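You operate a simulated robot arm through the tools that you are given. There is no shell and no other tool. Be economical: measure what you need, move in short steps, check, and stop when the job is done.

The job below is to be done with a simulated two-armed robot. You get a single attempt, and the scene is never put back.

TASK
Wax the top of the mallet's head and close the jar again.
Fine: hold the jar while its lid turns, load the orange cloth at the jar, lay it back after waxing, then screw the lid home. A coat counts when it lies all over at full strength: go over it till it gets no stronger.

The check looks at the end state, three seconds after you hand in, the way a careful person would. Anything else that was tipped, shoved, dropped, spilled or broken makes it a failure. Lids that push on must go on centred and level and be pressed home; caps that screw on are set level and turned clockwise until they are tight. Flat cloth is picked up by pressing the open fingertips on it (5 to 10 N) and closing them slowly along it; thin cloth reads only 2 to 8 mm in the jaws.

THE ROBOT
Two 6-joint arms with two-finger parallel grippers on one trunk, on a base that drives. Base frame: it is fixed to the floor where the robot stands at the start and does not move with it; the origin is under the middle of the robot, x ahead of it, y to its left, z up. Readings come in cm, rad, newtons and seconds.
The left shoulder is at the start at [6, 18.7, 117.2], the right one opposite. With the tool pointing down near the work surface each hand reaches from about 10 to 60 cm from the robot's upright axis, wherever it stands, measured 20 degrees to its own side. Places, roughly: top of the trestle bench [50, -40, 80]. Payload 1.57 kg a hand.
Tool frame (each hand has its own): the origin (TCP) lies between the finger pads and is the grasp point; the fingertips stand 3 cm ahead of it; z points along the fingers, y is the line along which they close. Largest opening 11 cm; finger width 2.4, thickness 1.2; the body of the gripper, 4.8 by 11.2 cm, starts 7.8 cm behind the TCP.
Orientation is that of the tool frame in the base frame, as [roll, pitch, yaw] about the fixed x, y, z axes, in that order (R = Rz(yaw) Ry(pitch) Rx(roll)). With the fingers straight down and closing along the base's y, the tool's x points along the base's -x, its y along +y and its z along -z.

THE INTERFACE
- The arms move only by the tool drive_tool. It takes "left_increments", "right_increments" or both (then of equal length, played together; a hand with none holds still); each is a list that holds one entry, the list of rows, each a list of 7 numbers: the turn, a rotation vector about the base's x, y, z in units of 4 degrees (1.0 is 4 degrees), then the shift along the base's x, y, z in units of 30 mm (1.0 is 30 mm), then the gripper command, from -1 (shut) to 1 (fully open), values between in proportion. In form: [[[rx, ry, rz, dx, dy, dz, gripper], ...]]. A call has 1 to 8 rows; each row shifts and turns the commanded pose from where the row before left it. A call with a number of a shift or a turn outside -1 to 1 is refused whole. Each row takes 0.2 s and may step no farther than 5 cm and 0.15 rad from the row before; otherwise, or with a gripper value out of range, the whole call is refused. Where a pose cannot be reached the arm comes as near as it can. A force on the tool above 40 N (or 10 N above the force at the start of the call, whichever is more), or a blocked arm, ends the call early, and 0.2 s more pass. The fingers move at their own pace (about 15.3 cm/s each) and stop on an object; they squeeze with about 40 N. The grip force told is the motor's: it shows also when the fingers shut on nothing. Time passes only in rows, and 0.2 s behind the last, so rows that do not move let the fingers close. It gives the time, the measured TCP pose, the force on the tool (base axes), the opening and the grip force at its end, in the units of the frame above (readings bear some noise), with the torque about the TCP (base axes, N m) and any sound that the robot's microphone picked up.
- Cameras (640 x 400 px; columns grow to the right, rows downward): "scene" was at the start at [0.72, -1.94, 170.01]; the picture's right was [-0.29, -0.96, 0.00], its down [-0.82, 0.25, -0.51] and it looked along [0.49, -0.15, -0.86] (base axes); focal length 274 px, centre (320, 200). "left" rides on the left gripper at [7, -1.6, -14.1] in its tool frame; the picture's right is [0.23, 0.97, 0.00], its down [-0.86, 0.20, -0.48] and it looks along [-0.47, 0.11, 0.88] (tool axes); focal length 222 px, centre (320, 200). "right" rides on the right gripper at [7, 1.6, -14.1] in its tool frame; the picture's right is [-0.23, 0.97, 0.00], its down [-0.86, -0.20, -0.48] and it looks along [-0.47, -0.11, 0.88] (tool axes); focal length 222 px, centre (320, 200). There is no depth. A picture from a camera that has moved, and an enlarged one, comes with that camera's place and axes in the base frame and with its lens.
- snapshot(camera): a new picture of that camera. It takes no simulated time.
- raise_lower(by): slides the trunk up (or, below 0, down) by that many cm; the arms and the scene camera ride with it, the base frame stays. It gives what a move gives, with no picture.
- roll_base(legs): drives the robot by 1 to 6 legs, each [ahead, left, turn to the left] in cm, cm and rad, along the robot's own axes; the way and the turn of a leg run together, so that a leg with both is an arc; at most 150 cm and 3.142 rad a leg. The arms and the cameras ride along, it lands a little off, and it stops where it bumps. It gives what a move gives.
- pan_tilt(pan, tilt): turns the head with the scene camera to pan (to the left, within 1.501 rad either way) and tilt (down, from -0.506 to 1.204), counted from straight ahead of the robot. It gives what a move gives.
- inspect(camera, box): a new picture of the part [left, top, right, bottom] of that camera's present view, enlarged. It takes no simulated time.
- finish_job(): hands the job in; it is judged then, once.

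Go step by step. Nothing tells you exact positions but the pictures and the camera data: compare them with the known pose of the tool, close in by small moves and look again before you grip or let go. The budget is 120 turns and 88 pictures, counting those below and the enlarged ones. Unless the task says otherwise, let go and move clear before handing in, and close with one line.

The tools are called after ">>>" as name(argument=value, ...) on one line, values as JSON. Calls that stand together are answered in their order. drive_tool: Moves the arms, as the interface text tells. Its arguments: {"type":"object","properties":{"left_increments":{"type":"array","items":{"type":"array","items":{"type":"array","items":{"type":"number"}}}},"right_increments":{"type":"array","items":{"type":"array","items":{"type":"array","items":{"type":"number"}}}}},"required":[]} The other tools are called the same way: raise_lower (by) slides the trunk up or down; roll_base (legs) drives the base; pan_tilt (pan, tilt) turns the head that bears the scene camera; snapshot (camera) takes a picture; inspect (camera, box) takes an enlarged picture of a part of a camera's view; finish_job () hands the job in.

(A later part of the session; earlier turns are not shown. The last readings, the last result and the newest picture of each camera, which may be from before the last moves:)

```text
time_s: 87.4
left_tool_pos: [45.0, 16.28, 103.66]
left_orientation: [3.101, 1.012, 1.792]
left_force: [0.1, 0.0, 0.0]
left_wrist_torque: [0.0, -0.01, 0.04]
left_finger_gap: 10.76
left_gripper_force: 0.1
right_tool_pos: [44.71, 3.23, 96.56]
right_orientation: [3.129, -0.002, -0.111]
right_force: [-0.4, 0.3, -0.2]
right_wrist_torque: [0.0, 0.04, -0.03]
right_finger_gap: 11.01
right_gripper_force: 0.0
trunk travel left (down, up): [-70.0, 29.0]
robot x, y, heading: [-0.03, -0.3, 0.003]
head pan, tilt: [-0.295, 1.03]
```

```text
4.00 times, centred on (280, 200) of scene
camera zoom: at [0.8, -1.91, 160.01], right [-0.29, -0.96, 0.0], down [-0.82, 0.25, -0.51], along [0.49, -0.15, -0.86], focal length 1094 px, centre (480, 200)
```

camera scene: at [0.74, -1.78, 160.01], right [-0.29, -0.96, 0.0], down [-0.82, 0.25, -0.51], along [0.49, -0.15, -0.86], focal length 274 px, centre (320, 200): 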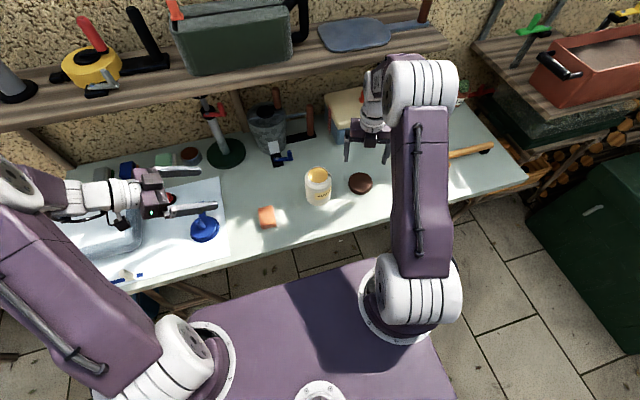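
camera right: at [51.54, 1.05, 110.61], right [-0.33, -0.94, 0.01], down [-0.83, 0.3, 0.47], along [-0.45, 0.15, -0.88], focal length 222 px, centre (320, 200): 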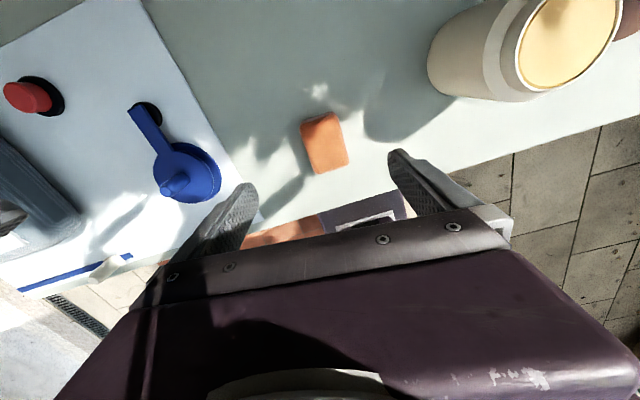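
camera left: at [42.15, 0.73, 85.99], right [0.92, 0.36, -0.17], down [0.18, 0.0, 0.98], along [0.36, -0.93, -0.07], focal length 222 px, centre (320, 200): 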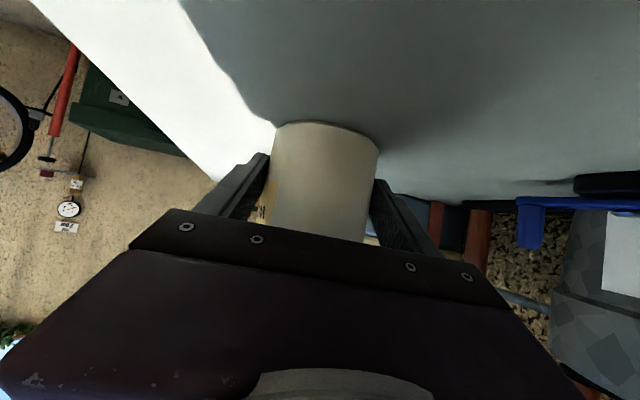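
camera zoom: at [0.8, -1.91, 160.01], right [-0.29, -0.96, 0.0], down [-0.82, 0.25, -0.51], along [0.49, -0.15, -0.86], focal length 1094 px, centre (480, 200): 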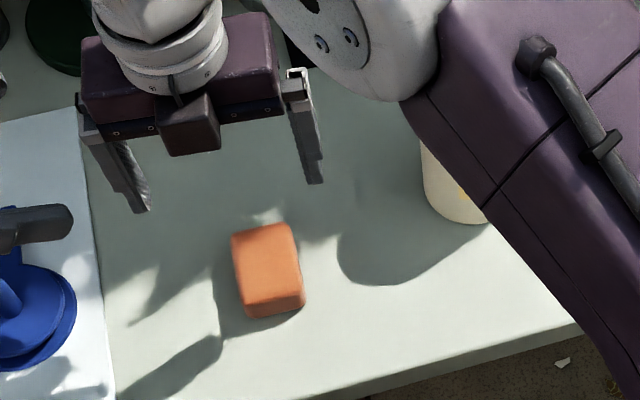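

The cloth pad is at about [44.7, 2.6], roughly 5 × 7 cm and 2.4 cm thick. I'll straddle it across its width with the tips near z = 81.2, so its underside stays free.

>>> drive_tool(right_increments=[[[0, 0, 0, 0, -0.2, -0.7, 1], [0, 0, 0, 0, 0, -0.8, 1], [0, 0, 0, 0, 0, -0.8, 1], [0, 0, 0, 0, 0, -0.8, 1], [0, 0, 0, 0, 0, -0.6, 1], [0, 0, 0, 0, 0, -0.4, 1], [0, 0, 0, 0, 0, 0, 0.5]]])

>>> snapshot(camera="right")

>>> inspect(camera="scene", box=[220, 170, 320, 250])

```text
time_s: 89.0
left_tool_pos: [44.94, 16.21, 103.64]
left_orientation: [3.099, 1.01, 1.791]
left_force: [-0.1, 0.0, -0.5]
left_wrist_torque: [0.03, 0.01, -0.02]
left_finger_gap: 10.73
left_gripper_force: 0.2
right_tool_pos: [44.84, 2.52, 84.37]
right_orientation: [3.13, -0.003, -0.113]
right_force: [-0.3, 0.3, -0.3]
right_wrist_torque: [-0.01, 0.02, 0.0]
right_finger_gap: 8.24
right_gripper_force: 0.1
trunk travel left (down, up): [-70.0, 29.0]
robot x, y, heading: [0.47, -0.11, 0.002]
head pan, tilt: [-0.295, 1.03]
```

```text
40 pictures are left
camera right: at [51.62, 0.38, 98.39], right [-0.33, -0.94, 0.01], down [-0.83, 0.3, 0.47], along [-0.45, 0.15, -0.88], focal length 222 px, centre (320, 200)
```

right: 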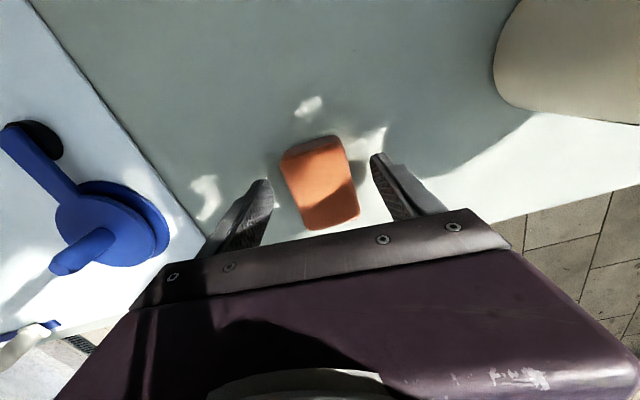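

```text
5.00 times, centred on (270, 210) of scene
camera zoom: at [0.73, -1.93, 160.01], right [-0.29, -0.96, 0.0], down [-0.82, 0.25, -0.51], along [0.49, -0.15, -0.86], focal length 1368 px, centre (570, 150)
```

zoom: 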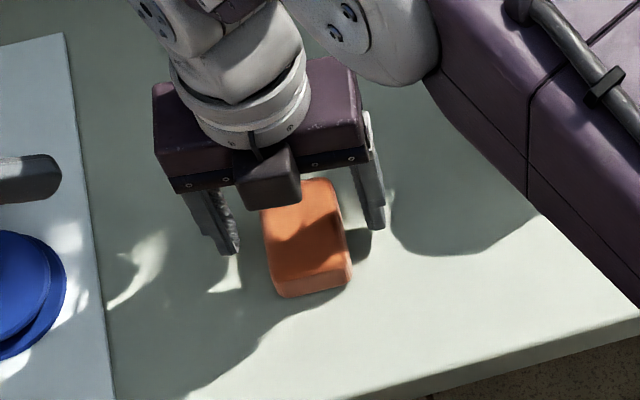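

Well centred. I'll lower 3 mm and close on it.

>>> drive_tool(right_increments=[[[0, 0, 0, 0, 0.02, -0.1, 0.4], [0, 0, 0, 0, 0, 0, 0.2], [0, 0, 0, 0, 0, 0, 0], [0, 0, 0, 0, 0, 0, -0.3], [0, 0, 0, 0, 0, 0, -1], [0, 0, 0, 0, 0, 0, -1]]])

>>> drive_tool(right_increments=[[[0, 0, 0, 0, 0, 0.3, -1], [0, 0, 0, 0, 0, 0.9, -1], [0, 0, 0, 0, 0, 0.9, -1], [0, 0, 0, 0, 0, 0.9, -1], [0, 0, 0, 0, 0, 0.9, -1], [0, 0, 0, 0, 0, 0.9, -1], [0, 0, 0, 0, 0, 0.9, -1], [0, 0, 0, 0, 0, 0, -1]]])

>>> inspect(camera="scene", box=[220, 130, 340, 210])

>>> snapshot(camera="left")

```text
time_s: 90.4
left_tool_pos: [44.96, 16.24, 103.68]
left_orientation: [3.1, 1.009, 1.791]
left_force: [-0.1, 0.0, -0.3]
left_wrist_torque: [0.02, 0.04, -0.03]
left_finger_gap: 10.72
left_gripper_force: 0.2
right_tool_pos: [45.01, 2.53, 84.12]
right_orientation: [3.131, -0.003, -0.114]
right_force: [0.6, 0.1, 0.5]
right_wrist_torque: [-0.02, 0.02, 0.0]
right_finger_gap: 4.91
right_gripper_force: 39.8
trunk travel left (down, up): [-70.0, 29.0]
robot x, y, heading: [-0.13, -0.0, 0.005]
head pan, tilt: [-0.295, 1.03]
```

```text
time_s: 92.2
left_tool_pos: [45.02, 16.28, 103.72]
left_orientation: [3.099, 1.011, 1.791]
left_force: [0.5, 0.6, -0.1]
left_wrist_torque: [-0.01, 0.01, 0.06]
left_finger_gap: 10.71
left_gripper_force: 0.1
right_tool_pos: [44.98, 2.58, 100.97]
right_orientation: [3.13, -0.002, -0.111]
right_force: [-0.6, -0.1, -0.6]
right_wrist_torque: [-0.01, -0.03, 0.01]
right_finger_gap: 4.89
right_gripper_force: 40.0
trunk travel left (down, up): [-70.0, 29.0]
robot x, y, heading: [-0.1, 0.09, 0.001]
head pan, tilt: [-0.295, 1.03]
```

```text
5.00 times, centred on (280, 170) of scene
camera zoom: at [0.77, -1.92, 160.0], right [-0.29, -0.96, 0.0], down [-0.82, 0.25, -0.51], along [0.49, -0.15, -0.86], focal length 1368 px, centre (520, 350)
```

zoom: 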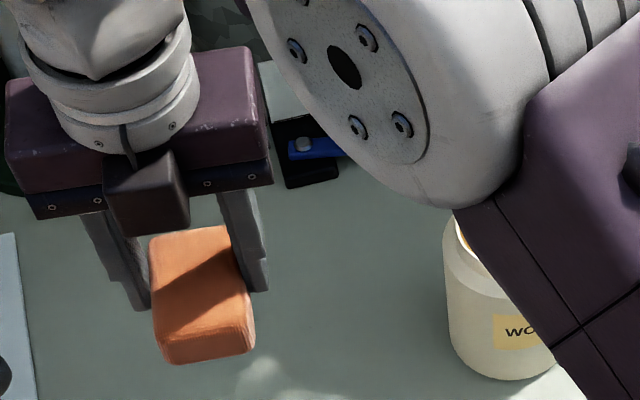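

```text
37 pictures are left
camera left: at [39.48, 30.93, 105.14], right [0.92, 0.36, -0.17], down [0.18, 0.0, 0.98], along [0.36, -0.93, -0.07], focal length 222 px, centre (320, 200)
```

left: 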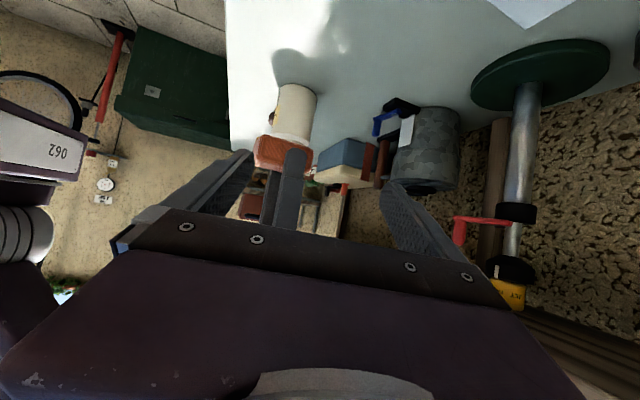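

The cloth is held firmly. I'll carry it over the open jar.

>>> drive_tool(right_increments=[[[0, 0, 0, 0.1, -0.5, 0.2, -1], [0, 0, 0, 0.1, -0.8, 0.2, -1], [0, 0, 0, 0.1, -0.9, 0, -1], [0, 0, 0, 0.1, -0.9, 0, -1], [0, 0, 0, 0.1, -0.9, 0, -1], [0, 0, 0, 0.1, -0.8, 0, -1], [0, 0, 0, 0, -0.33, 0, -1], [0, 0, 0, 0, 0, 0, -1]]])

>>> snapshot(camera="right")

>>> inspect(camera="scene", box=[260, 130, 380, 210])

```text
time_s: 94.0
left_tool_pos: [44.88, 16.27, 103.69]
left_orientation: [3.1, 1.011, 1.79]
left_force: [0.3, -0.4, 0.4]
left_wrist_torque: [0.0, -0.01, -0.01]
left_finger_gap: 10.75
left_gripper_force: 0.0
right_tool_pos: [46.64, -12.89, 102.07]
right_orientation: [3.13, -0.001, -0.112]
right_force: [0.3, 0.2, -0.4]
right_wrist_torque: [0.02, 0.0, 0.03]
right_finger_gap: 4.87
right_gripper_force: 39.4
trunk travel left (down, up): [-70.0, 29.0]
robot x, y, heading: [0.5, -0.12, 0.002]
head pan, tilt: [-0.295, 1.03]
```

```text
36 pictures are left
camera right: at [53.44, -15.1, 116.2], right [-0.33, -0.94, 0.01], down [-0.83, 0.3, 0.47], along [-0.45, 0.15, -0.88], focal length 222 px, centre (320, 200)
```

right: 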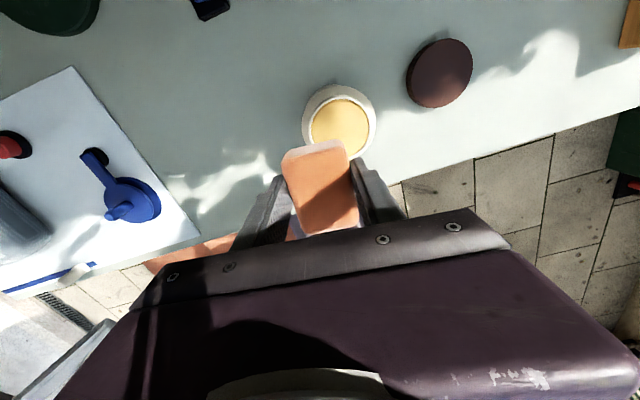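

```text
5.00 times, centred on (320, 170) of scene
camera zoom: at [0.75, -1.91, 160.01], right [-0.29, -0.96, 0.0], down [-0.82, 0.25, -0.51], along [0.49, -0.15, -0.86], focal length 1368 px, centre (320, 350)
```

zoom: 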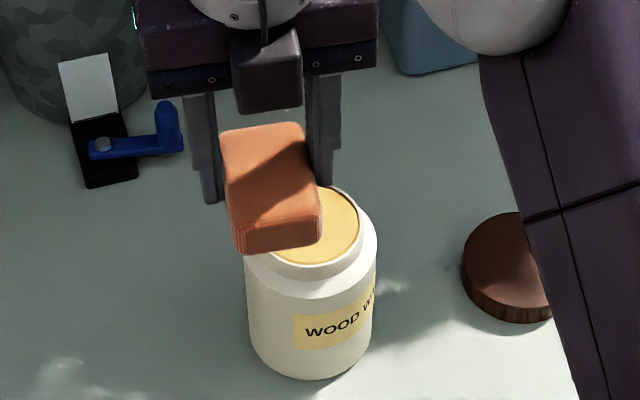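

The jar mouth centre works out at about [48.5, -16], rim near 91-92. I'll move over it and creep down to touch the wax.

>>> drive_tool(right_increments=[[[0, 0, 0, 0.3, -0.5, 0, -1], [0, 0, 0, 0.3, -0.53, 0, -1], [0, 0, 0, 0, 0, -0.5, -1], [0, 0, 0, 0, 0, -0.6, -1], [0, 0, 0, 0, 0, -0.6, -1], [0, 0, 0, 0, 0, -0.15, -1], [0, 0, 0, 0, 0, 0, -1]]])

>>> inspect(camera="scene", box=[260, 130, 380, 210])

```text
time_s: 95.6
left_tool_pos: [45.09, 16.24, 103.68]
left_orientation: [3.1, 1.01, 1.79]
left_force: [0.3, 0.2, 0.1]
left_wrist_torque: [0.0, 0.01, 0.01]
left_finger_gap: 10.74
left_gripper_force: 0.2
right_tool_pos: [48.64, -15.85, 96.6]
right_orientation: [3.13, -0.002, -0.112]
right_force: [0.4, 0.1, 0.1]
right_wrist_torque: [-0.04, -0.01, 0.0]
right_finger_gap: 4.87
right_gripper_force: 39.4
trunk travel left (down, up): [-70.0, 29.0]
robot x, y, heading: [0.02, -0.03, 0.004]
head pan, tilt: [-0.295, 1.03]
```

```text
5.00 times, centred on (320, 170) of scene
camera zoom: at [0.75, -1.95, 160.0], right [-0.29, -0.96, 0.0], down [-0.82, 0.25, -0.51], along [0.49, -0.15, -0.86], focal length 1368 px, centre (320, 350)
```

zoom: 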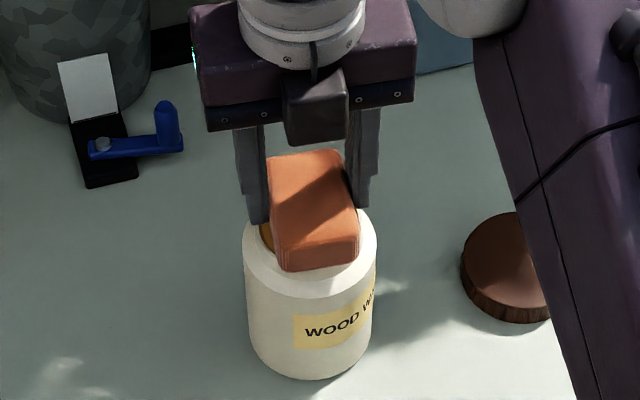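

Positioned over the mouth. I'll creep down until it just presses.

>>> drive_tool(right_increments=[[[0, 0, 0, 0, 0, -0.1, -1], [0, 0, 0, 0, 0, -0.1, -1], [0, 0, 0, 0, 0, -0.1, -1], [0, 0, 0, 0, 0, -0.05, -1], [0, 0, 0, 0, 0, -0.05, -1]]])

>>> drive_tool(right_increments=[[[0, 0, 0, 0, 0, -0.04, -1], [0, 0, 0, 0, 0, -0.04, -1], [0, 0, 0, 0, 0, -0.04, -1]]])

```text
time_s: 96.4
left_tool_pos: [44.71, 16.23, 103.91]
left_orientation: [3.096, 1.011, 1.785]
left_force: [0.3, -0.4, -0.4]
left_wrist_torque: [0.02, -0.01, -0.01]
left_finger_gap: 10.73
left_gripper_force: 0.0
right_tool_pos: [48.57, -15.9, 96.29]
right_orientation: [3.129, -0.012, -0.111]
right_force: [-7.8, -0.6, 24.8]
right_wrist_torque: [0.01, 0.92, -0.03]
right_finger_gap: 4.87
right_gripper_force: 40.0
trunk travel left (down, up): [-70.0, 29.0]
robot x, y, heading: [0.29, -0.12, -0.001]
head pan, tilt: [-0.295, 1.03]
stopped in row 4 (right hand): the force on the tool passed its limit at 44 N (the readings are from after the stop); the commanded pose is now the measured one
```

```text
time_s: 97.0
left_tool_pos: [44.6, 16.34, 103.87]
left_orientation: [3.094, 1.012, 1.785]
left_force: [0.1, 0.3, 0.0]
left_wrist_torque: [0.0, 0.01, 0.0]
left_finger_gap: 10.71
left_gripper_force: 0.1
right_tool_pos: [48.82, -15.86, 96.34]
right_orientation: [3.13, -0.017, -0.11]
right_force: [-10.8, -0.4, 27.8]
right_wrist_torque: [0.21, 0.86, 0.09]
right_finger_gap: 4.86
right_gripper_force: 40.3
trunk travel left (down, up): [-70.0, 29.0]
robot x, y, heading: [-0.11, 0.26, 0.003]
head pan, tilt: [-0.295, 1.03]
stopped in row 2 (right hand): the force on the tool passed its limit at 41 N (the readings are from after the stop); the commanded pose is now the measured one
```

>>> drive_tool(right_increments=[[[0, 0, 0, 0, 0, 0.06, -1], [0, 0, 0, 0.15, 0, 0.3, -1], [0, 0, 0, 0, 0, 0.9, -1], [0, 0, 0, 0, 0, 0.9, -1], [0, 0, 0, 0, 0, 0.9, -1], [0, 0, 0, 0, 0, 0.9, -1], [0, 0, 0, 0, 0, 0.9, -1], [0, 0, 0, 0, 0, 0, -1]]])

>>> inspect(camera="scene", box=[260, 100, 380, 200])

>>> inspect(camera="left", box=[220, 60, 340, 200])

```text
time_s: 98.8
left_tool_pos: [44.99, 16.24, 103.67]
left_orientation: [3.1, 1.01, 1.792]
left_force: [-0.6, 0.7, 0.3]
left_wrist_torque: [-0.02, -0.01, -0.02]
left_finger_gap: 10.75
left_gripper_force: 0.1
right_tool_pos: [49.43, -15.63, 110.66]
right_orientation: [3.131, -0.012, -0.112]
right_force: [0.1, 0.4, -0.8]
right_wrist_torque: [-0.02, 0.01, -0.02]
right_finger_gap: 4.86
right_gripper_force: 40.2
trunk travel left (down, up): [-70.0, 29.0]
robot x, y, heading: [0.33, -0.05, 0.004]
head pan, tilt: [-0.295, 1.03]
```

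```text
4.00 times, centred on (320, 150) of scene
camera zoom: at [0.74, -1.94, 160.0], right [-0.29, -0.96, 0.0], down [-0.82, 0.25, -0.51], along [0.49, -0.15, -0.86], focal length 1094 px, centre (320, 400)
```

zoom: 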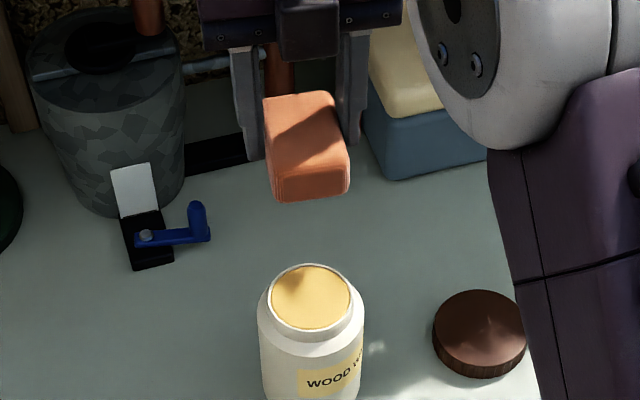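

```text
2.86 times, centred on (280, 130) of left
camera zoom: at [39.47, 30.91, 105.14], right [0.92, 0.36, -0.17], down [0.18, 0.0, 0.98], along [0.36, -0.93, -0.07], focal length 635 px, centre (434, 400)
```

zoom: 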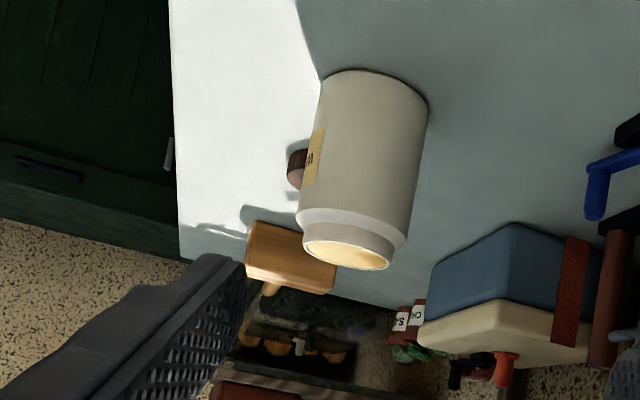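

The wax looks nearly flush with the rim, but the flat pad only bore on the front rim. I'll tilt it 12° so its front edge goes into the mouth, and press gently.

>>> drive_tool(right_increments=[[[0, -1, 0, -0.05, -0.08, -0.6, -1], [0, -1, 0, 0, 0, -0.8, -1], [0, -1, 0, 0, 0, -0.8, -1], [0, 0, 0, 0, 0, -0.8, -1], [0, 0, 0, 0, 0, -0.7, -1], [0, 0, 0, 0, 0, -0.5, -1], [0, 0, 0, 0, 0, 0, -1]]])

>>> inspect(camera="scene", box=[270, 130, 370, 210])

>>> inspect(camera="left", box=[240, 60, 340, 180])

```text
time_s: 100.4
left_tool_pos: [44.89, 16.18, 103.64]
left_orientation: [3.099, 1.011, 1.792]
left_force: [0.4, -0.2, -0.6]
left_wrist_torque: [0.0, 0.0, 0.01]
left_finger_gap: 10.73
left_gripper_force: 0.0
right_tool_pos: [49.29, -16.35, 98.02]
right_orientation: [-3.131, -0.221, -0.113]
right_force: [-0.2, 0.4, -1.5]
right_wrist_torque: [0.01, 0.01, -0.04]
right_finger_gap: 4.86
right_gripper_force: 39.7
trunk travel left (down, up): [-70.0, 29.0]
robot x, y, heading: [-0.03, -0.04, -0.001]
head pan, tilt: [-0.295, 1.03]
```

```text
5.00 times, centred on (320, 170) of scene
camera zoom: at [0.72, -1.93, 160.01], right [-0.29, -0.96, 0.0], down [-0.82, 0.25, -0.51], along [0.49, -0.15, -0.86], focal length 1368 px, centre (320, 350)
```

zoom: 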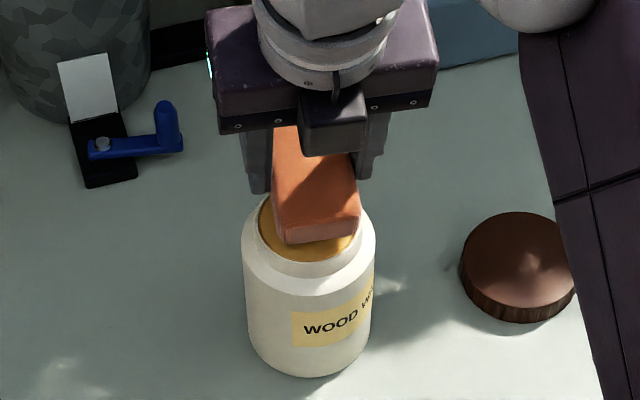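

```text
3.33 times, centred on (290, 120) of left
camera zoom: at [39.46, 30.92, 105.15], right [0.92, 0.36, -0.17], down [0.18, 0.0, 0.98], along [0.36, -0.93, -0.07], focal length 740 px, centre (420, 467)
```

zoom: 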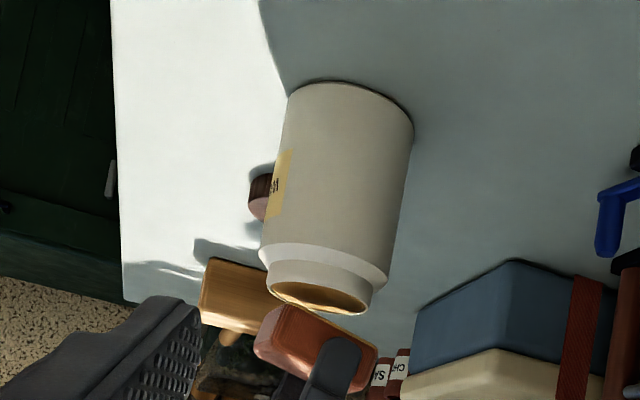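

>>> drive_tool(right_increments=[[[0, 0, 0, 0, 0.12, -0.15, -1], [0, 0, 0, 0, 0, -0.12, -1], [0, 0, 0, 0, 0, -0.1, -1], [0, 0, 0, 0, 0, -0.05, -1], [0, 0, 0, 0, 0, -0.05, -1]]])

>>> drive_tool(right_increments=[[[0, 0, 0, 0, 0, -0.04, -1], [0, 0, 0, 0, 0, -0.04, -1], [0, 0, 0, 0, 0, -0.04, -1]]])

>>> inspect(camera="scene", box=[270, 130, 370, 210])

```text
time_s: 101.6
left_tool_pos: [44.72, 16.26, 103.77]
left_orientation: [3.096, 1.01, 1.787]
left_force: [-0.4, -0.2, 0.1]
left_wrist_torque: [0.01, 0.02, -0.02]
left_finger_gap: 10.74
left_gripper_force: 0.0
right_tool_pos: [49.14, -15.76, 96.81]
right_orientation: [-3.128, -0.228, -0.113]
right_force: [5.4, -0.5, 26.2]
right_wrist_torque: [0.75, 0.74, 0.05]
right_finger_gap: 4.92
right_gripper_force: 40.5
trunk travel left (down, up): [-70.0, 29.0]
robot x, y, heading: [0.29, 0.06, 0.001]
head pan, tilt: [-0.295, 1.03]
```

```text
time_s: 102.4
left_tool_pos: [44.82, 16.27, 103.75]
left_orientation: [3.096, 1.011, 1.787]
left_force: [-0.9, 0.4, 0.2]
left_wrist_torque: [-0.01, -0.04, 0.01]
left_finger_gap: 10.74
left_gripper_force: 0.0
right_tool_pos: [49.22, -15.7, 96.28]
right_orientation: [-3.128, -0.224, -0.115]
right_force: [5.1, -2.6, 31.3]
right_wrist_torque: [-0.25, 0.96, 0.14]
right_finger_gap: 4.89
right_gripper_force: 39.9
trunk travel left (down, up): [-70.0, 29.0]
robot x, y, heading: [0.08, -0.15, 0.0]
head pan, tilt: [-0.295, 1.03]
```

```text
5.00 times, centred on (320, 170) of scene
camera zoom: at [0.39, -1.84, 160.01], right [-0.29, -0.96, 0.0], down [-0.82, 0.25, -0.52], along [0.49, -0.15, -0.86], focal length 1368 px, centre (320, 350)
```

zoom: 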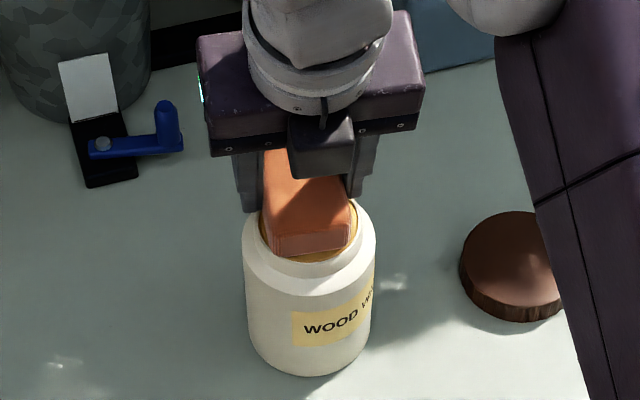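

The front end is inside the mouth and pressing on the wax. I'll ease the force and rub a few millimetres back and forth to load it.

>>> drive_tool(right_increments=[[[0, 0, 0, 0, 0, 0.03, -1], [0, 0, 0, 0.12, 0, 0, -1], [0, 0, 0, 0.12, 0, -0.01, -1], [0, 0, 0, -0.12, 0, 0.01, -1], [0, 0, 0, -0.12, 0, 0, -1], [0, 0, 0, 0, 0.1, 0, -1], [0, 0, 0, 0, -0.2, 0, -1], [0, 0, 0, 0, 0.1, 0, -1]]])

>>> drive_tool(right_increments=[[[0, 0, 0, 0, 0, 0.1, -1], [0, 0, 0, 0, 0, 0.5, -1], [0, 0, 0, 0, 0, 0.8, -1], [0, 1, 0, 0, 0, 0.9, -1], [0, 1, 0, 0, 0, 0.9, -1], [0, 1, 0, 0, 0, 0.9, -1], [0, 0, 0, 0, 0, 0, -1]]])

>>> snapshot(camera="scene")

>>> inspect(camera="scene", box=[270, 110, 370, 200])

```text
time_s: 104.2
left_tool_pos: [44.96, 16.31, 103.68]
left_orientation: [3.101, 1.009, 1.791]
left_force: [0.0, -0.1, 0.6]
left_wrist_torque: [-0.03, 0.0, 0.01]
left_finger_gap: 10.73
left_gripper_force: 0.2
right_tool_pos: [49.27, -15.72, 96.36]
right_orientation: [-3.129, -0.219, -0.114]
right_force: [0.4, 0.4, 0.3]
right_wrist_torque: [0.02, -0.02, 0.0]
right_finger_gap: 4.86
right_gripper_force: 39.7
trunk travel left (down, up): [-70.0, 29.0]
robot x, y, heading: [0.37, 0.42, 0.001]
head pan, tilt: [-0.295, 1.03]
```

```text
time_s: 105.8
left_tool_pos: [44.95, 16.22, 103.69]
left_orientation: [3.1, 1.012, 1.79]
left_force: [0.6, 0.6, 0.1]
left_wrist_torque: [-0.01, 0.01, 0.0]
left_finger_gap: 10.73
left_gripper_force: 0.1
right_tool_pos: [49.48, -15.82, 108.67]
right_orientation: [3.132, -0.012, -0.112]
right_force: [-1.0, -0.1, -0.3]
right_wrist_torque: [0.02, 0.0, 0.02]
right_finger_gap: 4.85
right_gripper_force: 40.1
trunk travel left (down, up): [-70.0, 29.0]
robot x, y, heading: [0.24, 0.11, 0.005]
head pan, tilt: [-0.295, 1.03]
```

```text
28 pictures are left
camera scene: at [0.72, -1.94, 160.01], right [-0.29, -0.96, 0.0], down [-0.82, 0.25, -0.51], along [0.49, -0.15, -0.86], focal length 274 px, centre (320, 200)
```

scene: 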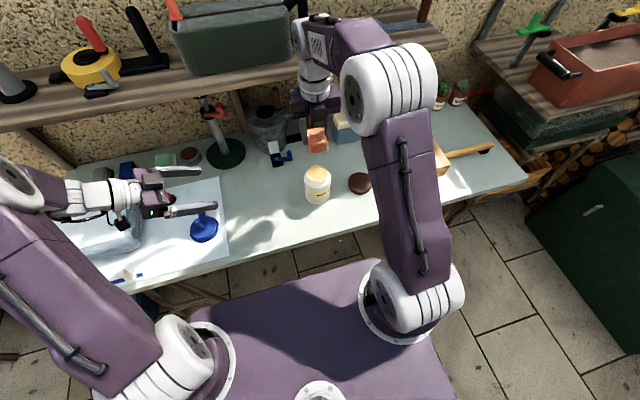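

```text
4.44 times, centred on (320, 155) of scene
camera zoom: at [0.72, -1.94, 160.01], right [-0.29, -0.96, 0.0], down [-0.82, 0.25, -0.51], along [0.49, -0.15, -0.86], focal length 1216 px, centre (320, 400)
```

zoom: 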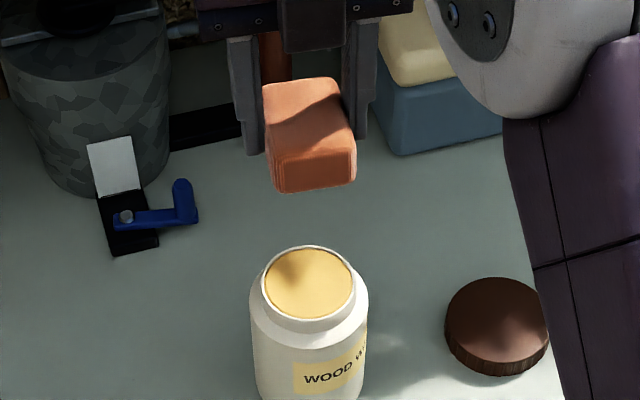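

The cloth looks loaded, with a darker patch on its front end. I'll drive about 25 cm to the right so the right hand can reach the mallet, both arms staying high.

>>> roll_base(legs=[[0, -25, 0]])

>>> pan_tilt(pan=-0.6, tilt=0.95)

>>> snapshot(camera="scene")

>>> snapshot(camera="right")

```text
time_s: 107.6
left_tool_pos: [44.96, -8.85, 103.67]
left_orientation: [3.098, 1.011, 1.789]
left_force: [1.4, 0.1, 0.6]
left_wrist_torque: [0.04, 0.02, -0.04]
left_finger_gap: 10.71
left_gripper_force: 0.1
right_tool_pos: [49.33, -41.01, 108.69]
right_orientation: [3.13, -0.014, -0.115]
right_force: [-0.3, -0.2, -0.2]
right_wrist_torque: [-0.01, -0.02, 0.0]
right_finger_gap: 4.88
right_gripper_force: 39.7
trunk travel left (down, up): [-70.0, 29.0]
robot x, y, heading: [0.05, -24.85, -0.006]
head pan, tilt: [-0.295, 1.03]
```

```text
time_s: 108.4
left_tool_pos: [44.99, -8.95, 103.74]
left_orientation: [3.101, 1.009, 1.785]
left_force: [-0.7, 0.2, -0.1]
left_wrist_torque: [0.0, -0.02, 0.0]
left_finger_gap: 10.74
left_gripper_force: 0.1
right_tool_pos: [49.34, -41.14, 108.59]
right_orientation: [3.131, -0.013, -0.113]
right_force: [-0.6, 0.0, 0.4]
right_wrist_torque: [0.01, -0.01, 0.03]
right_finger_gap: 4.89
right_gripper_force: 40.0
trunk travel left (down, up): [-70.0, 29.0]
robot x, y, heading: [0.09, -24.67, -0.007]
head pan, tilt: [-0.6, 0.949]
```

```text
26 pictures are left
camera scene: at [0.16, -29.04, 160.57], right [-0.57, -0.82, 0.0], down [-0.67, 0.46, -0.58], along [0.48, -0.33, -0.81], focal length 274 px, centre (320, 200)
```

scene: 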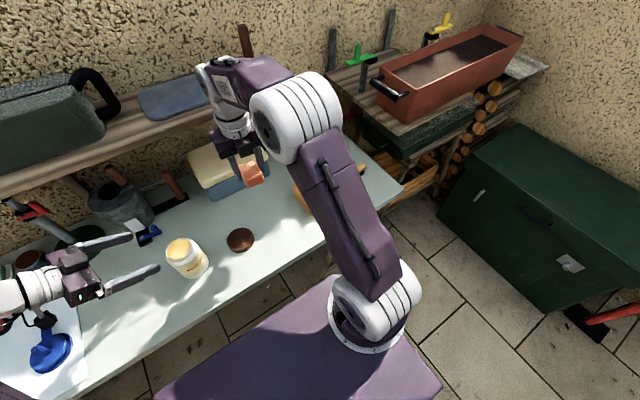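

```text
25 pictures are left
camera right: at [55.88, -43.28, 122.74], right [-0.34, -0.94, 0.01], down [-0.83, 0.3, 0.47], along [-0.44, 0.15, -0.89], focal length 222 px, centre (320, 200)
```

right: 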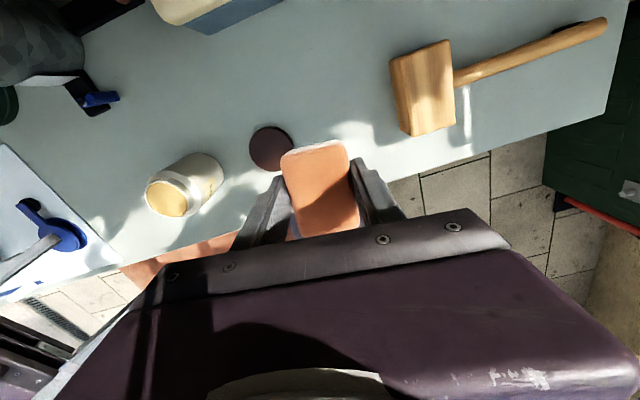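

The mallet head's top face is about 6.5 × 11.5 cm, centred near [49.1, -58.4] at z ≈ 86.3. I'll drive 10 cm farther right for reach, level the pad and come down over the centre.

>>> roll_base(legs=[[0, -10, 0]])

>>> drive_tool(right_increments=[[[0.15, 0.2, 0, 0, -0.4, 0, -1], [0, 0, 0, 0, -0.7, 0, -1], [0, 0, 0, 0, -0.7, -0.3, -1], [0, 0, 0, 0, -0.6, -0.9, -1], [0, 0, 0, 0, 0, -0.9, -1], [0, 0, 0, 0, 0, -0.9, -1], [0, 0, 0, 0, 0, -0.9, -1], [0, 0, 0, 0, 0, 0, -1]]])

>>> snapshot(camera="right")

>>> snapshot(camera="scene")

```text
time_s: 109.5
left_tool_pos: [45.01, -18.62, 103.57]
left_orientation: [3.1, 1.011, 1.786]
left_force: [0.1, 0.4, -0.2]
left_wrist_torque: [0.02, 0.0, -0.02]
left_finger_gap: 10.74
left_gripper_force: 0.1
right_tool_pos: [49.18, -50.89, 108.63]
right_orientation: [3.132, -0.011, -0.117]
right_force: [-0.2, -0.1, -0.1]
right_wrist_torque: [-0.01, 0.01, 0.01]
right_finger_gap: 4.85
right_gripper_force: 40.1
trunk travel left (down, up): [-70.0, 29.0]
robot x, y, heading: [0.13, -34.77, -0.011]
head pan, tilt: [-0.6, 0.949]
```

```text
time_s: 111.3
left_tool_pos: [44.85, -18.76, 103.7]
left_orientation: [3.099, 1.011, 1.785]
left_force: [0.4, 0.5, -0.6]
left_wrist_torque: [0.02, 0.03, 0.0]
left_finger_gap: 10.71
left_gripper_force: 0.0
right_tool_pos: [49.22, -53.45, 96.74]
right_orientation: [3.133, 0.001, -0.121]
right_force: [-0.3, 0.2, 0.1]
right_wrist_torque: [0.01, -0.01, -0.05]
right_finger_gap: 4.87
right_gripper_force: 39.7
right hand out of reach, approached as far as the arm can: row 2, 3, 4, 5
trunk travel left (down, up): [-70.0, 29.0]
robot x, y, heading: [-0.34, -34.99, -0.01]
head pan, tilt: [-0.6, 0.949]
```

```text
24 pictures are left
camera right: at [55.89, -55.8, 110.8], right [-0.34, -0.94, 0.01], down [-0.82, 0.31, 0.48], along [-0.45, 0.16, -0.88], focal length 222 px, centre (320, 200)
```

right: 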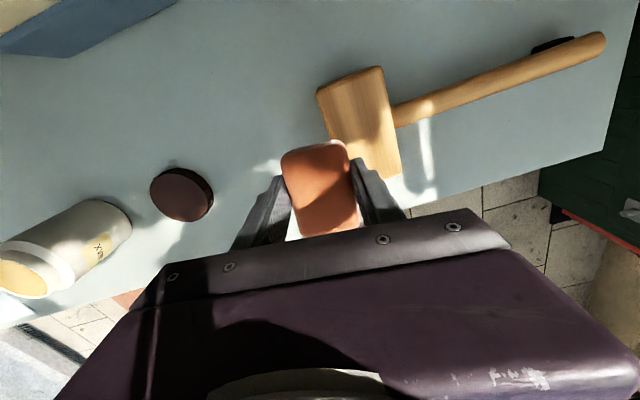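

```text
23 pictures are left
camera scene: at [0.05, -38.75, 160.57], right [-0.57, -0.82, 0.0], down [-0.67, 0.46, -0.58], along [0.48, -0.33, -0.81], focal length 274 px, centre (320, 200)
```

scene: 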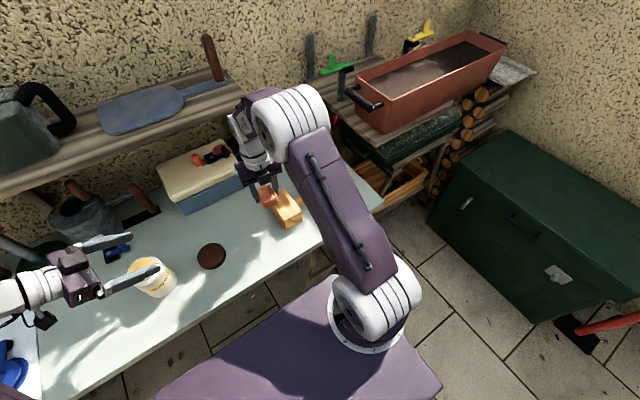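

The wrist is near its end stop at this yaw. I'll turn the hand about -84°, so that the pad's long side spans the head's full width, then move over its centre.

>>> drive_tool(right_increments=[[[0, 0, -1, 0, 0, 0, -1], [0, 0, -1, 0, 0, 0, -1], [0, 0, -1, 0, 0, 0, -1], [0, 0, -1, 0, 0, 0, -1], [0, 0, -1, 0, 0, 0, -1], [0, 0, -1, 0, 0, 0, -1], [0, 0, -1, 0, 0, 0, -1], [0, 0, -1, 0, 0, 0, -1]]])

>>> drive_tool(right_increments=[[[0, 0, -1, 0, 0, 0, -1], [0, 0, -1, 0, 0, 0, -1], [0, 0, -1, 0, 0, 0, -1], [0, 0, -1, 0, 0, 0, -1], [0, 0, -1, 0, 0, 0, -1], [0, 0, -1, 0, 0, 0, -1], [0, 0, -1, 0, 0, 0, -1], [0, 0, -1, 0, 0, 0, -1]]])

>>> drive_tool(right_increments=[[[0, 0, -1, 0, -0.3, 0, -1], [0, 0, -1, 0, -0.4, 0, -1], [0, 0, -1, 0, -0.4, 0, -1], [0, 0, -1, 0, -0.3, 0, -1], [0, 0, -1, 0, -0.3, 0, -1], [0, 0, 0, 0, 0, 0, -1], [0, 0, 0, 0, 0, 0, -1]]])

>>> snapshot(camera="right")

```text
time_s: 113.1
left_tool_pos: [45.0, -18.74, 103.71]
left_orientation: [3.1, 1.01, 1.786]
left_force: [-0.6, -0.7, -0.3]
left_wrist_torque: [-0.03, 0.02, 0.01]
left_finger_gap: 10.75
left_gripper_force: 0.1
right_tool_pos: [49.38, -53.55, 96.66]
right_orientation: [3.138, 0.002, -0.677]
right_force: [-0.9, 0.5, 0.1]
right_wrist_torque: [-0.06, 0.02, -0.01]
right_finger_gap: 4.87
right_gripper_force: 40.1
trunk travel left (down, up): [-70.0, 29.0]
robot x, y, heading: [0.01, -34.84, -0.01]
head pan, tilt: [-0.6, 0.949]
```

```text
time_s: 114.9
left_tool_pos: [44.97, -18.58, 103.62]
left_orientation: [3.1, 1.01, 1.786]
left_force: [-0.1, -0.2, 0.1]
left_wrist_torque: [0.0, -0.03, 0.02]
left_finger_gap: 10.74
left_gripper_force: 0.0
right_tool_pos: [49.07, -53.6, 96.76]
right_orientation: [-3.142, 0.002, -1.237]
right_force: [0.3, -0.9, -0.4]
right_wrist_torque: [0.02, 0.02, -0.01]
right_finger_gap: 4.87
right_gripper_force: 40.1
trunk travel left (down, up): [-70.0, 29.0]
robot x, y, heading: [-0.21, -34.69, -0.009]
head pan, tilt: [-0.6, 0.949]
```

```text
time_s: 116.5
left_tool_pos: [45.02, -18.73, 103.61]
left_orientation: [3.099, 1.01, 1.787]
left_force: [0.2, -0.4, 0.7]
left_wrist_torque: [0.04, -0.01, 0.01]
left_finger_gap: 10.73
left_gripper_force: 0.1
right_tool_pos: [49.19, -58.9, 96.82]
right_orientation: [3.14, 0.003, -1.583]
right_force: [0.6, -0.2, -0.6]
right_wrist_torque: [-0.03, -0.01, 0.02]
right_finger_gap: 4.86
right_gripper_force: 39.8
trunk travel left (down, up): [-70.0, 29.0]
robot x, y, heading: [-0.16, -34.46, -0.007]
head pan, tilt: [-0.6, 0.949]
```

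```text
22 pictures are left
camera right: at [47.52, -65.76, 110.86], right [-0.97, 0.24, 0.0], down [0.21, 0.85, 0.48], along [0.11, 0.47, -0.88], focal length 222 px, centre (320, 200)
```

right: 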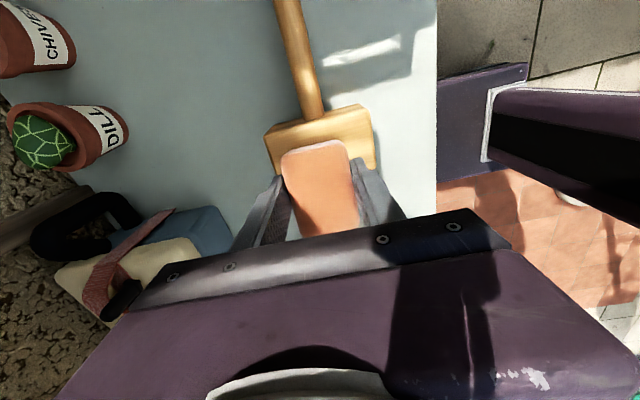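

Well lined up. I'll descend and creep to contact.

>>> drive_tool(right_increments=[[[0, 0, 0, 0, 0.05, -0.6, -1], [0, 0, 0, 0, 0, -0.6, -1], [0, 0, 0, 0, 0, -0.5, -1], [0, 0, 0, 0, 0, -0.15, -1], [0, 0, 0, 0, 0, -0.03, -1], [0, 0, 0, 0, 0, -0.03, -1], [0, 0, 0, 0, 0, -0.03, -1]]])

>>> inspect(camera="scene", box=[230, 150, 330, 250])

```text
time_s: 118.1
left_tool_pos: [44.9, -18.75, 103.65]
left_orientation: [3.099, 1.012, 1.786]
left_force: [0.6, 0.4, -0.3]
left_wrist_torque: [0.01, 0.02, 0.04]
left_finger_gap: 10.76
left_gripper_force: 0.2
right_tool_pos: [49.34, -58.61, 90.95]
right_orientation: [3.14, 0.002, -1.584]
right_force: [0.2, -0.1, 0.3]
right_wrist_torque: [0.0, 0.02, 0.01]
right_finger_gap: 4.87
right_gripper_force: 40.0
trunk travel left (down, up): [-70.0, 29.0]
robot x, y, heading: [-0.43, -34.67, -0.006]
head pan, tilt: [-0.6, 0.949]
```

```text
4.00 times, centred on (280, 200) of scene
camera zoom: at [0.11, -38.76, 160.57], right [-0.57, -0.82, 0.0], down [-0.67, 0.46, -0.58], along [0.48, -0.33, -0.81], focal length 1094 px, centre (480, 200)
```

zoom: 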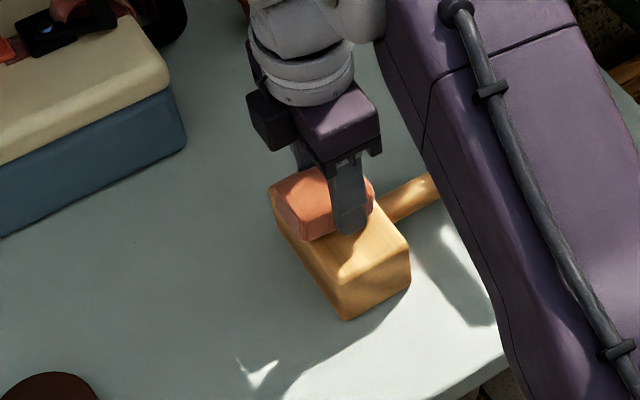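

>>> drive_tool(right_increments=[[[0, 0, 0, 0, 0, -0.06, -1], [0, 0, 0, 0, 0, -0.04, -1], [0, 0, 0, 0, 0, -0.03, -1], [0, 0, 0, 0, 0, -0.03, -1], [0, 0, 0, 0, 0, -0.02, -1]]])

>>> drive_tool(right_increments=[[[0, 0, 0, 0, 0, -0.02, -1], [0, 0, 0, 0, 0, -0.02, -1], [0, 0, 0, 0, 0, -0.02, -1]]])

```text
time_s: 119.3
left_tool_pos: [44.89, -18.66, 103.66]
left_orientation: [3.099, 1.011, 1.785]
left_force: [-0.3, 0.5, 0.0]
left_wrist_torque: [0.01, 0.0, -0.01]
left_finger_gap: 10.72
left_gripper_force: 0.0
right_tool_pos: [49.26, -58.54, 90.56]
right_orientation: [3.14, 0.003, -1.584]
right_force: [-0.7, -1.2, 7.9]
right_wrist_torque: [-0.23, -0.05, -0.01]
right_finger_gap: 4.88
right_gripper_force: 40.2
trunk travel left (down, up): [-70.0, 29.0]
robot x, y, heading: [-0.23, -34.96, -0.006]
head pan, tilt: [-0.6, 0.949]
```

```text
time_s: 120.1
left_tool_pos: [44.82, -18.64, 103.83]
left_orientation: [3.095, 1.009, 1.781]
left_force: [0.4, 0.0, 0.1]
left_wrist_torque: [0.01, 0.02, 0.0]
left_finger_gap: 10.72
left_gripper_force: 0.1
right_tool_pos: [49.22, -58.42, 90.53]
right_orientation: [-3.136, 0.0, -1.584]
right_force: [5.7, -2.7, 28.2]
right_wrist_torque: [-0.91, 0.05, 0.16]
right_finger_gap: 4.86
right_gripper_force: 39.9
trunk travel left (down, up): [-70.0, 29.0]
robot x, y, heading: [-0.15, -34.52, -0.005]
head pan, tilt: [-0.6, 0.949]
```

Contact is biased to the pad's -y end. I'll ease off, roll the hand slightly to bed it flat, and read the torque again.

>>> drive_tool(right_increments=[[[-0.2, 0, 0, 0, 0, 0.04, -1], [-0.2, 0, 0, 0, 0, 0, -1], [0, 0, 0, 0, 0, 0, -1]]])

>>> drive_tool(right_increments=[[[-0.2, 0, 0, 0, 0, -0.02, -1], [-0.2, 0, 0, 0, 0, 0, -1], [0, 0, 0, 0, 0, 0, -1]]])

```text
time_s: 120.9
left_tool_pos: [44.93, -18.59, 103.65]
left_orientation: [3.1, 1.012, 1.784]
left_force: [-0.1, -0.2, -0.1]
left_wrist_torque: [-0.03, 0.01, 0.01]
left_finger_gap: 10.74
left_gripper_force: 0.0
right_tool_pos: [49.17, -58.28, 90.39]
right_orientation: [3.14, -0.027, -1.584]
right_force: [4.5, 5.5, 13.2]
right_wrist_torque: [-0.22, -0.26, 0.12]
right_finger_gap: 4.85
right_gripper_force: 40.0
trunk travel left (down, up): [-70.0, 29.0]
robot x, y, heading: [0.17, -34.29, -0.011]
head pan, tilt: [-0.6, 0.949]
```

```text
time_s: 121.7
left_tool_pos: [44.84, -18.54, 103.62]
left_orientation: [3.1, 1.011, 1.785]
left_force: [0.7, 0.8, -0.5]
left_wrist_torque: [0.0, 0.0, 0.0]
left_finger_gap: 10.74
left_gripper_force: 0.0
right_tool_pos: [49.0, -58.55, 90.34]
right_orientation: [3.137, -0.057, -1.582]
right_force: [-0.8, 3.8, 8.4]
right_wrist_torque: [-0.13, -0.05, 0.03]
right_finger_gap: 4.86
right_gripper_force: 39.9
trunk travel left (down, up): [-70.0, 29.0]
robot x, y, heading: [-0.34, -34.64, -0.002]
head pan, tilt: [-0.6, 0.949]
```

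>>> inspect(camera="scene", box=[240, 170, 310, 240])

```text
5.71 times, centred on (275, 205) of scene
camera zoom: at [-0.06, -38.6, 160.57], right [-0.57, -0.82, 0.0], down [-0.67, 0.46, -0.58], along [0.48, -0.33, -0.81], focal length 1563 px, centre (577, 171)
```

zoom: 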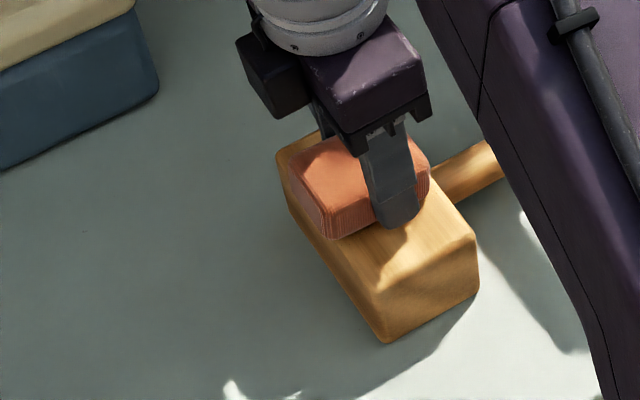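

>>> drive_tool(right_increments=[[[-0.3, 0, 0, 0, 0, 0, -1], [-0.3, 0, 0, 0, 0, 0, -1], [-0.3, 0, 0, 0, 0, -0.01, -1], [0, 0, 0, 0, 0, 0, -1]]])

>>> drive_tool(right_increments=[[[-0.3, 0, 0, 0, 0, 0, -1], [-0.3, 0, 0, 0, 0, 0, -1], [-0.3, 0, 0, 0, 0, -0.01, -1], [0, 0, 0, 0, 0, 0, -1]]])

```text
time_s: 122.7
left_tool_pos: [44.97, -18.7, 103.58]
left_orientation: [3.101, 1.009, 1.785]
left_force: [0.7, -1.0, -1.2]
left_wrist_torque: [0.0, 0.02, 0.0]
left_finger_gap: 10.72
left_gripper_force: 0.1
right_tool_pos: [49.13, -58.57, 90.33]
right_orientation: [3.14, -0.117, -1.581]
right_force: [-0.2, 0.7, 0.0]
right_wrist_torque: [0.0, 0.02, -0.03]
right_finger_gap: 4.83
right_gripper_force: 39.8
trunk travel left (down, up): [-70.0, 29.0]
robot x, y, heading: [0.1, -34.54, -0.01]
head pan, tilt: [-0.6, 0.949]
```

```text
time_s: 123.7
left_tool_pos: [45.02, -18.64, 103.57]
left_orientation: [3.101, 1.011, 1.784]
left_force: [-0.3, -0.3, 1.0]
left_wrist_torque: [0.0, 0.0, 0.01]
left_finger_gap: 10.71
left_gripper_force: 0.0
right_tool_pos: [49.13, -58.68, 90.26]
right_orientation: [-3.142, -0.179, -1.583]
right_force: [0.5, 0.0, -0.2]
right_wrist_torque: [0.02, -0.02, 0.02]
right_finger_gap: 4.87
right_gripper_force: 40.0
trunk travel left (down, up): [-70.0, 29.0]
robot x, y, heading: [-0.19, -34.45, -0.011]
head pan, tilt: [-0.6, 0.949]
```

>>> drive_tool(right_increments=[[[0, 0, 0, 0, 0, -0.03, -1], [0, 0, 0, 0, 0, -0.03, -1], [0, 0, 0, 0, 0, -0.02, -1], [0, 0, 0, 0, 0, 0, -1]]])

>>> drive_tool(right_increments=[[[0, 0, 0, 0, 0, -0.02, -1], [0, 0, 0, 0, 0, -0.02, -1], [0, 0, 0, 0, 0, 0, -1]]])

```text
time_s: 124.7
left_tool_pos: [44.78, -18.55, 103.7]
left_orientation: [3.096, 1.009, 1.782]
left_force: [-0.5, -0.9, -0.3]
left_wrist_torque: [0.03, 0.03, -0.01]
left_finger_gap: 10.74
left_gripper_force: 0.1
right_tool_pos: [49.13, -58.61, 90.14]
right_orientation: [-3.137, -0.181, -1.585]
right_force: [3.9, -1.1, 25.4]
right_wrist_torque: [0.89, 0.12, -0.13]
right_finger_gap: 4.85
right_gripper_force: 40.2
trunk travel left (down, up): [-70.0, 29.0]
robot x, y, heading: [-0.17, -34.91, -0.002]
head pan, tilt: [-0.6, 0.949]
```

```text
time_s: 125.5
left_tool_pos: [44.69, -18.59, 103.74]
left_orientation: [3.096, 1.011, 1.782]
left_force: [-0.5, -0.2, 0.1]
left_wrist_torque: [0.01, 0.01, -0.02]
left_finger_gap: 10.74
left_gripper_force: 0.1
right_tool_pos: [49.08, -58.56, 90.11]
right_orientation: [-3.138, -0.18, -1.582]
right_force: [7.8, -1.8, 31.1]
right_wrist_torque: [1.05, -0.12, -0.27]
right_finger_gap: 4.86
right_gripper_force: 39.6
trunk travel left (down, up): [-70.0, 29.0]
robot x, y, heading: [0.01, -34.74, -0.007]
head pan, tilt: [-0.6, 0.949]
```

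Now it bears on the +y end, so flat lies in between, at about -0.12 rad. I'll lift, set that and press lightly.

>>> drive_tool(right_increments=[[[0, 0, 0, 0, 0, 0.1, -1], [0.45, 0, 0, 0, 0, 0, -1], [0.4, 0, 0, 0, 0, -0.02, -1], [0, 0, 0, 0, 0, -0.02, -1], [0, 0, 0, 0, 0, -0.02, -1], [0, 0, 0, 0, 0, 0, -1]]])

>>> drive_tool(right_increments=[[[0, 0, 0, 0, 0, -0.02, -1], [0, 0, 0, 0, 0, -0.02, -1], [0, 0, 0, 0, 0, 0, -1]]])

>>> inspect(camera="scene", box=[240, 170, 310, 240])

```text
time_s: 126.9
left_tool_pos: [44.9, -18.74, 103.74]
left_orientation: [3.095, 1.012, 1.782]
left_force: [0.0, -0.2, -0.4]
left_wrist_torque: [-0.03, 0.0, 0.0]
left_finger_gap: 10.72
left_gripper_force: 0.1
right_tool_pos: [48.95, -58.57, 90.1]
right_orientation: [3.141, -0.121, -1.583]
right_force: [-1.2, -5.3, 13.5]
right_wrist_torque: [-0.6, 0.05, -0.05]
right_finger_gap: 4.86
right_gripper_force: 39.9
trunk travel left (down, up): [-70.0, 29.0]
robot x, y, heading: [-0.1, -34.86, -0.009]
head pan, tilt: [-0.6, 0.949]
```

```text
time_s: 127.7
left_tool_pos: [44.73, -18.71, 103.86]
left_orientation: [3.097, 1.009, 1.781]
left_force: [-0.6, 0.1, -0.7]
left_wrist_torque: [0.03, -0.01, 0.02]
left_finger_gap: 10.73
left_gripper_force: 0.2
right_tool_pos: [48.9, -58.5, 90.07]
right_orientation: [-3.139, -0.12, -1.584]
right_force: [-2.0, -4.0, 17.9]
right_wrist_torque: [-0.74, 0.16, -0.05]
right_finger_gap: 4.85
right_gripper_force: 40.3
trunk travel left (down, up): [-70.0, 29.0]
robot x, y, heading: [-0.15, -34.69, -0.003]
head pan, tilt: [-0.6, 0.949]
```

```text
5.71 times, centred on (275, 205) of scene
camera zoom: at [-0.25, -38.69, 160.58], right [-0.57, -0.82, 0.0], down [-0.67, 0.46, -0.58], along [0.48, -0.33, -0.81], focal length 1563 px, centre (577, 171)
```

zoom: 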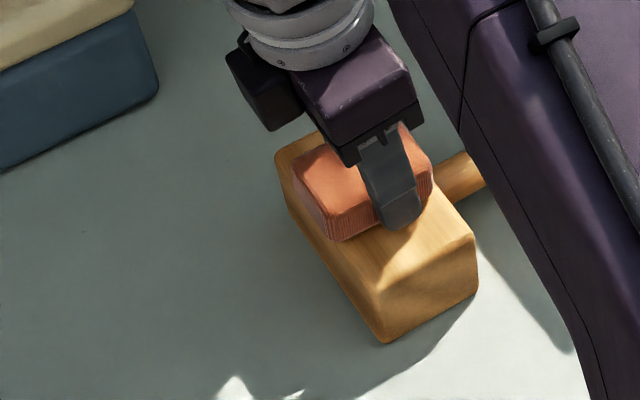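

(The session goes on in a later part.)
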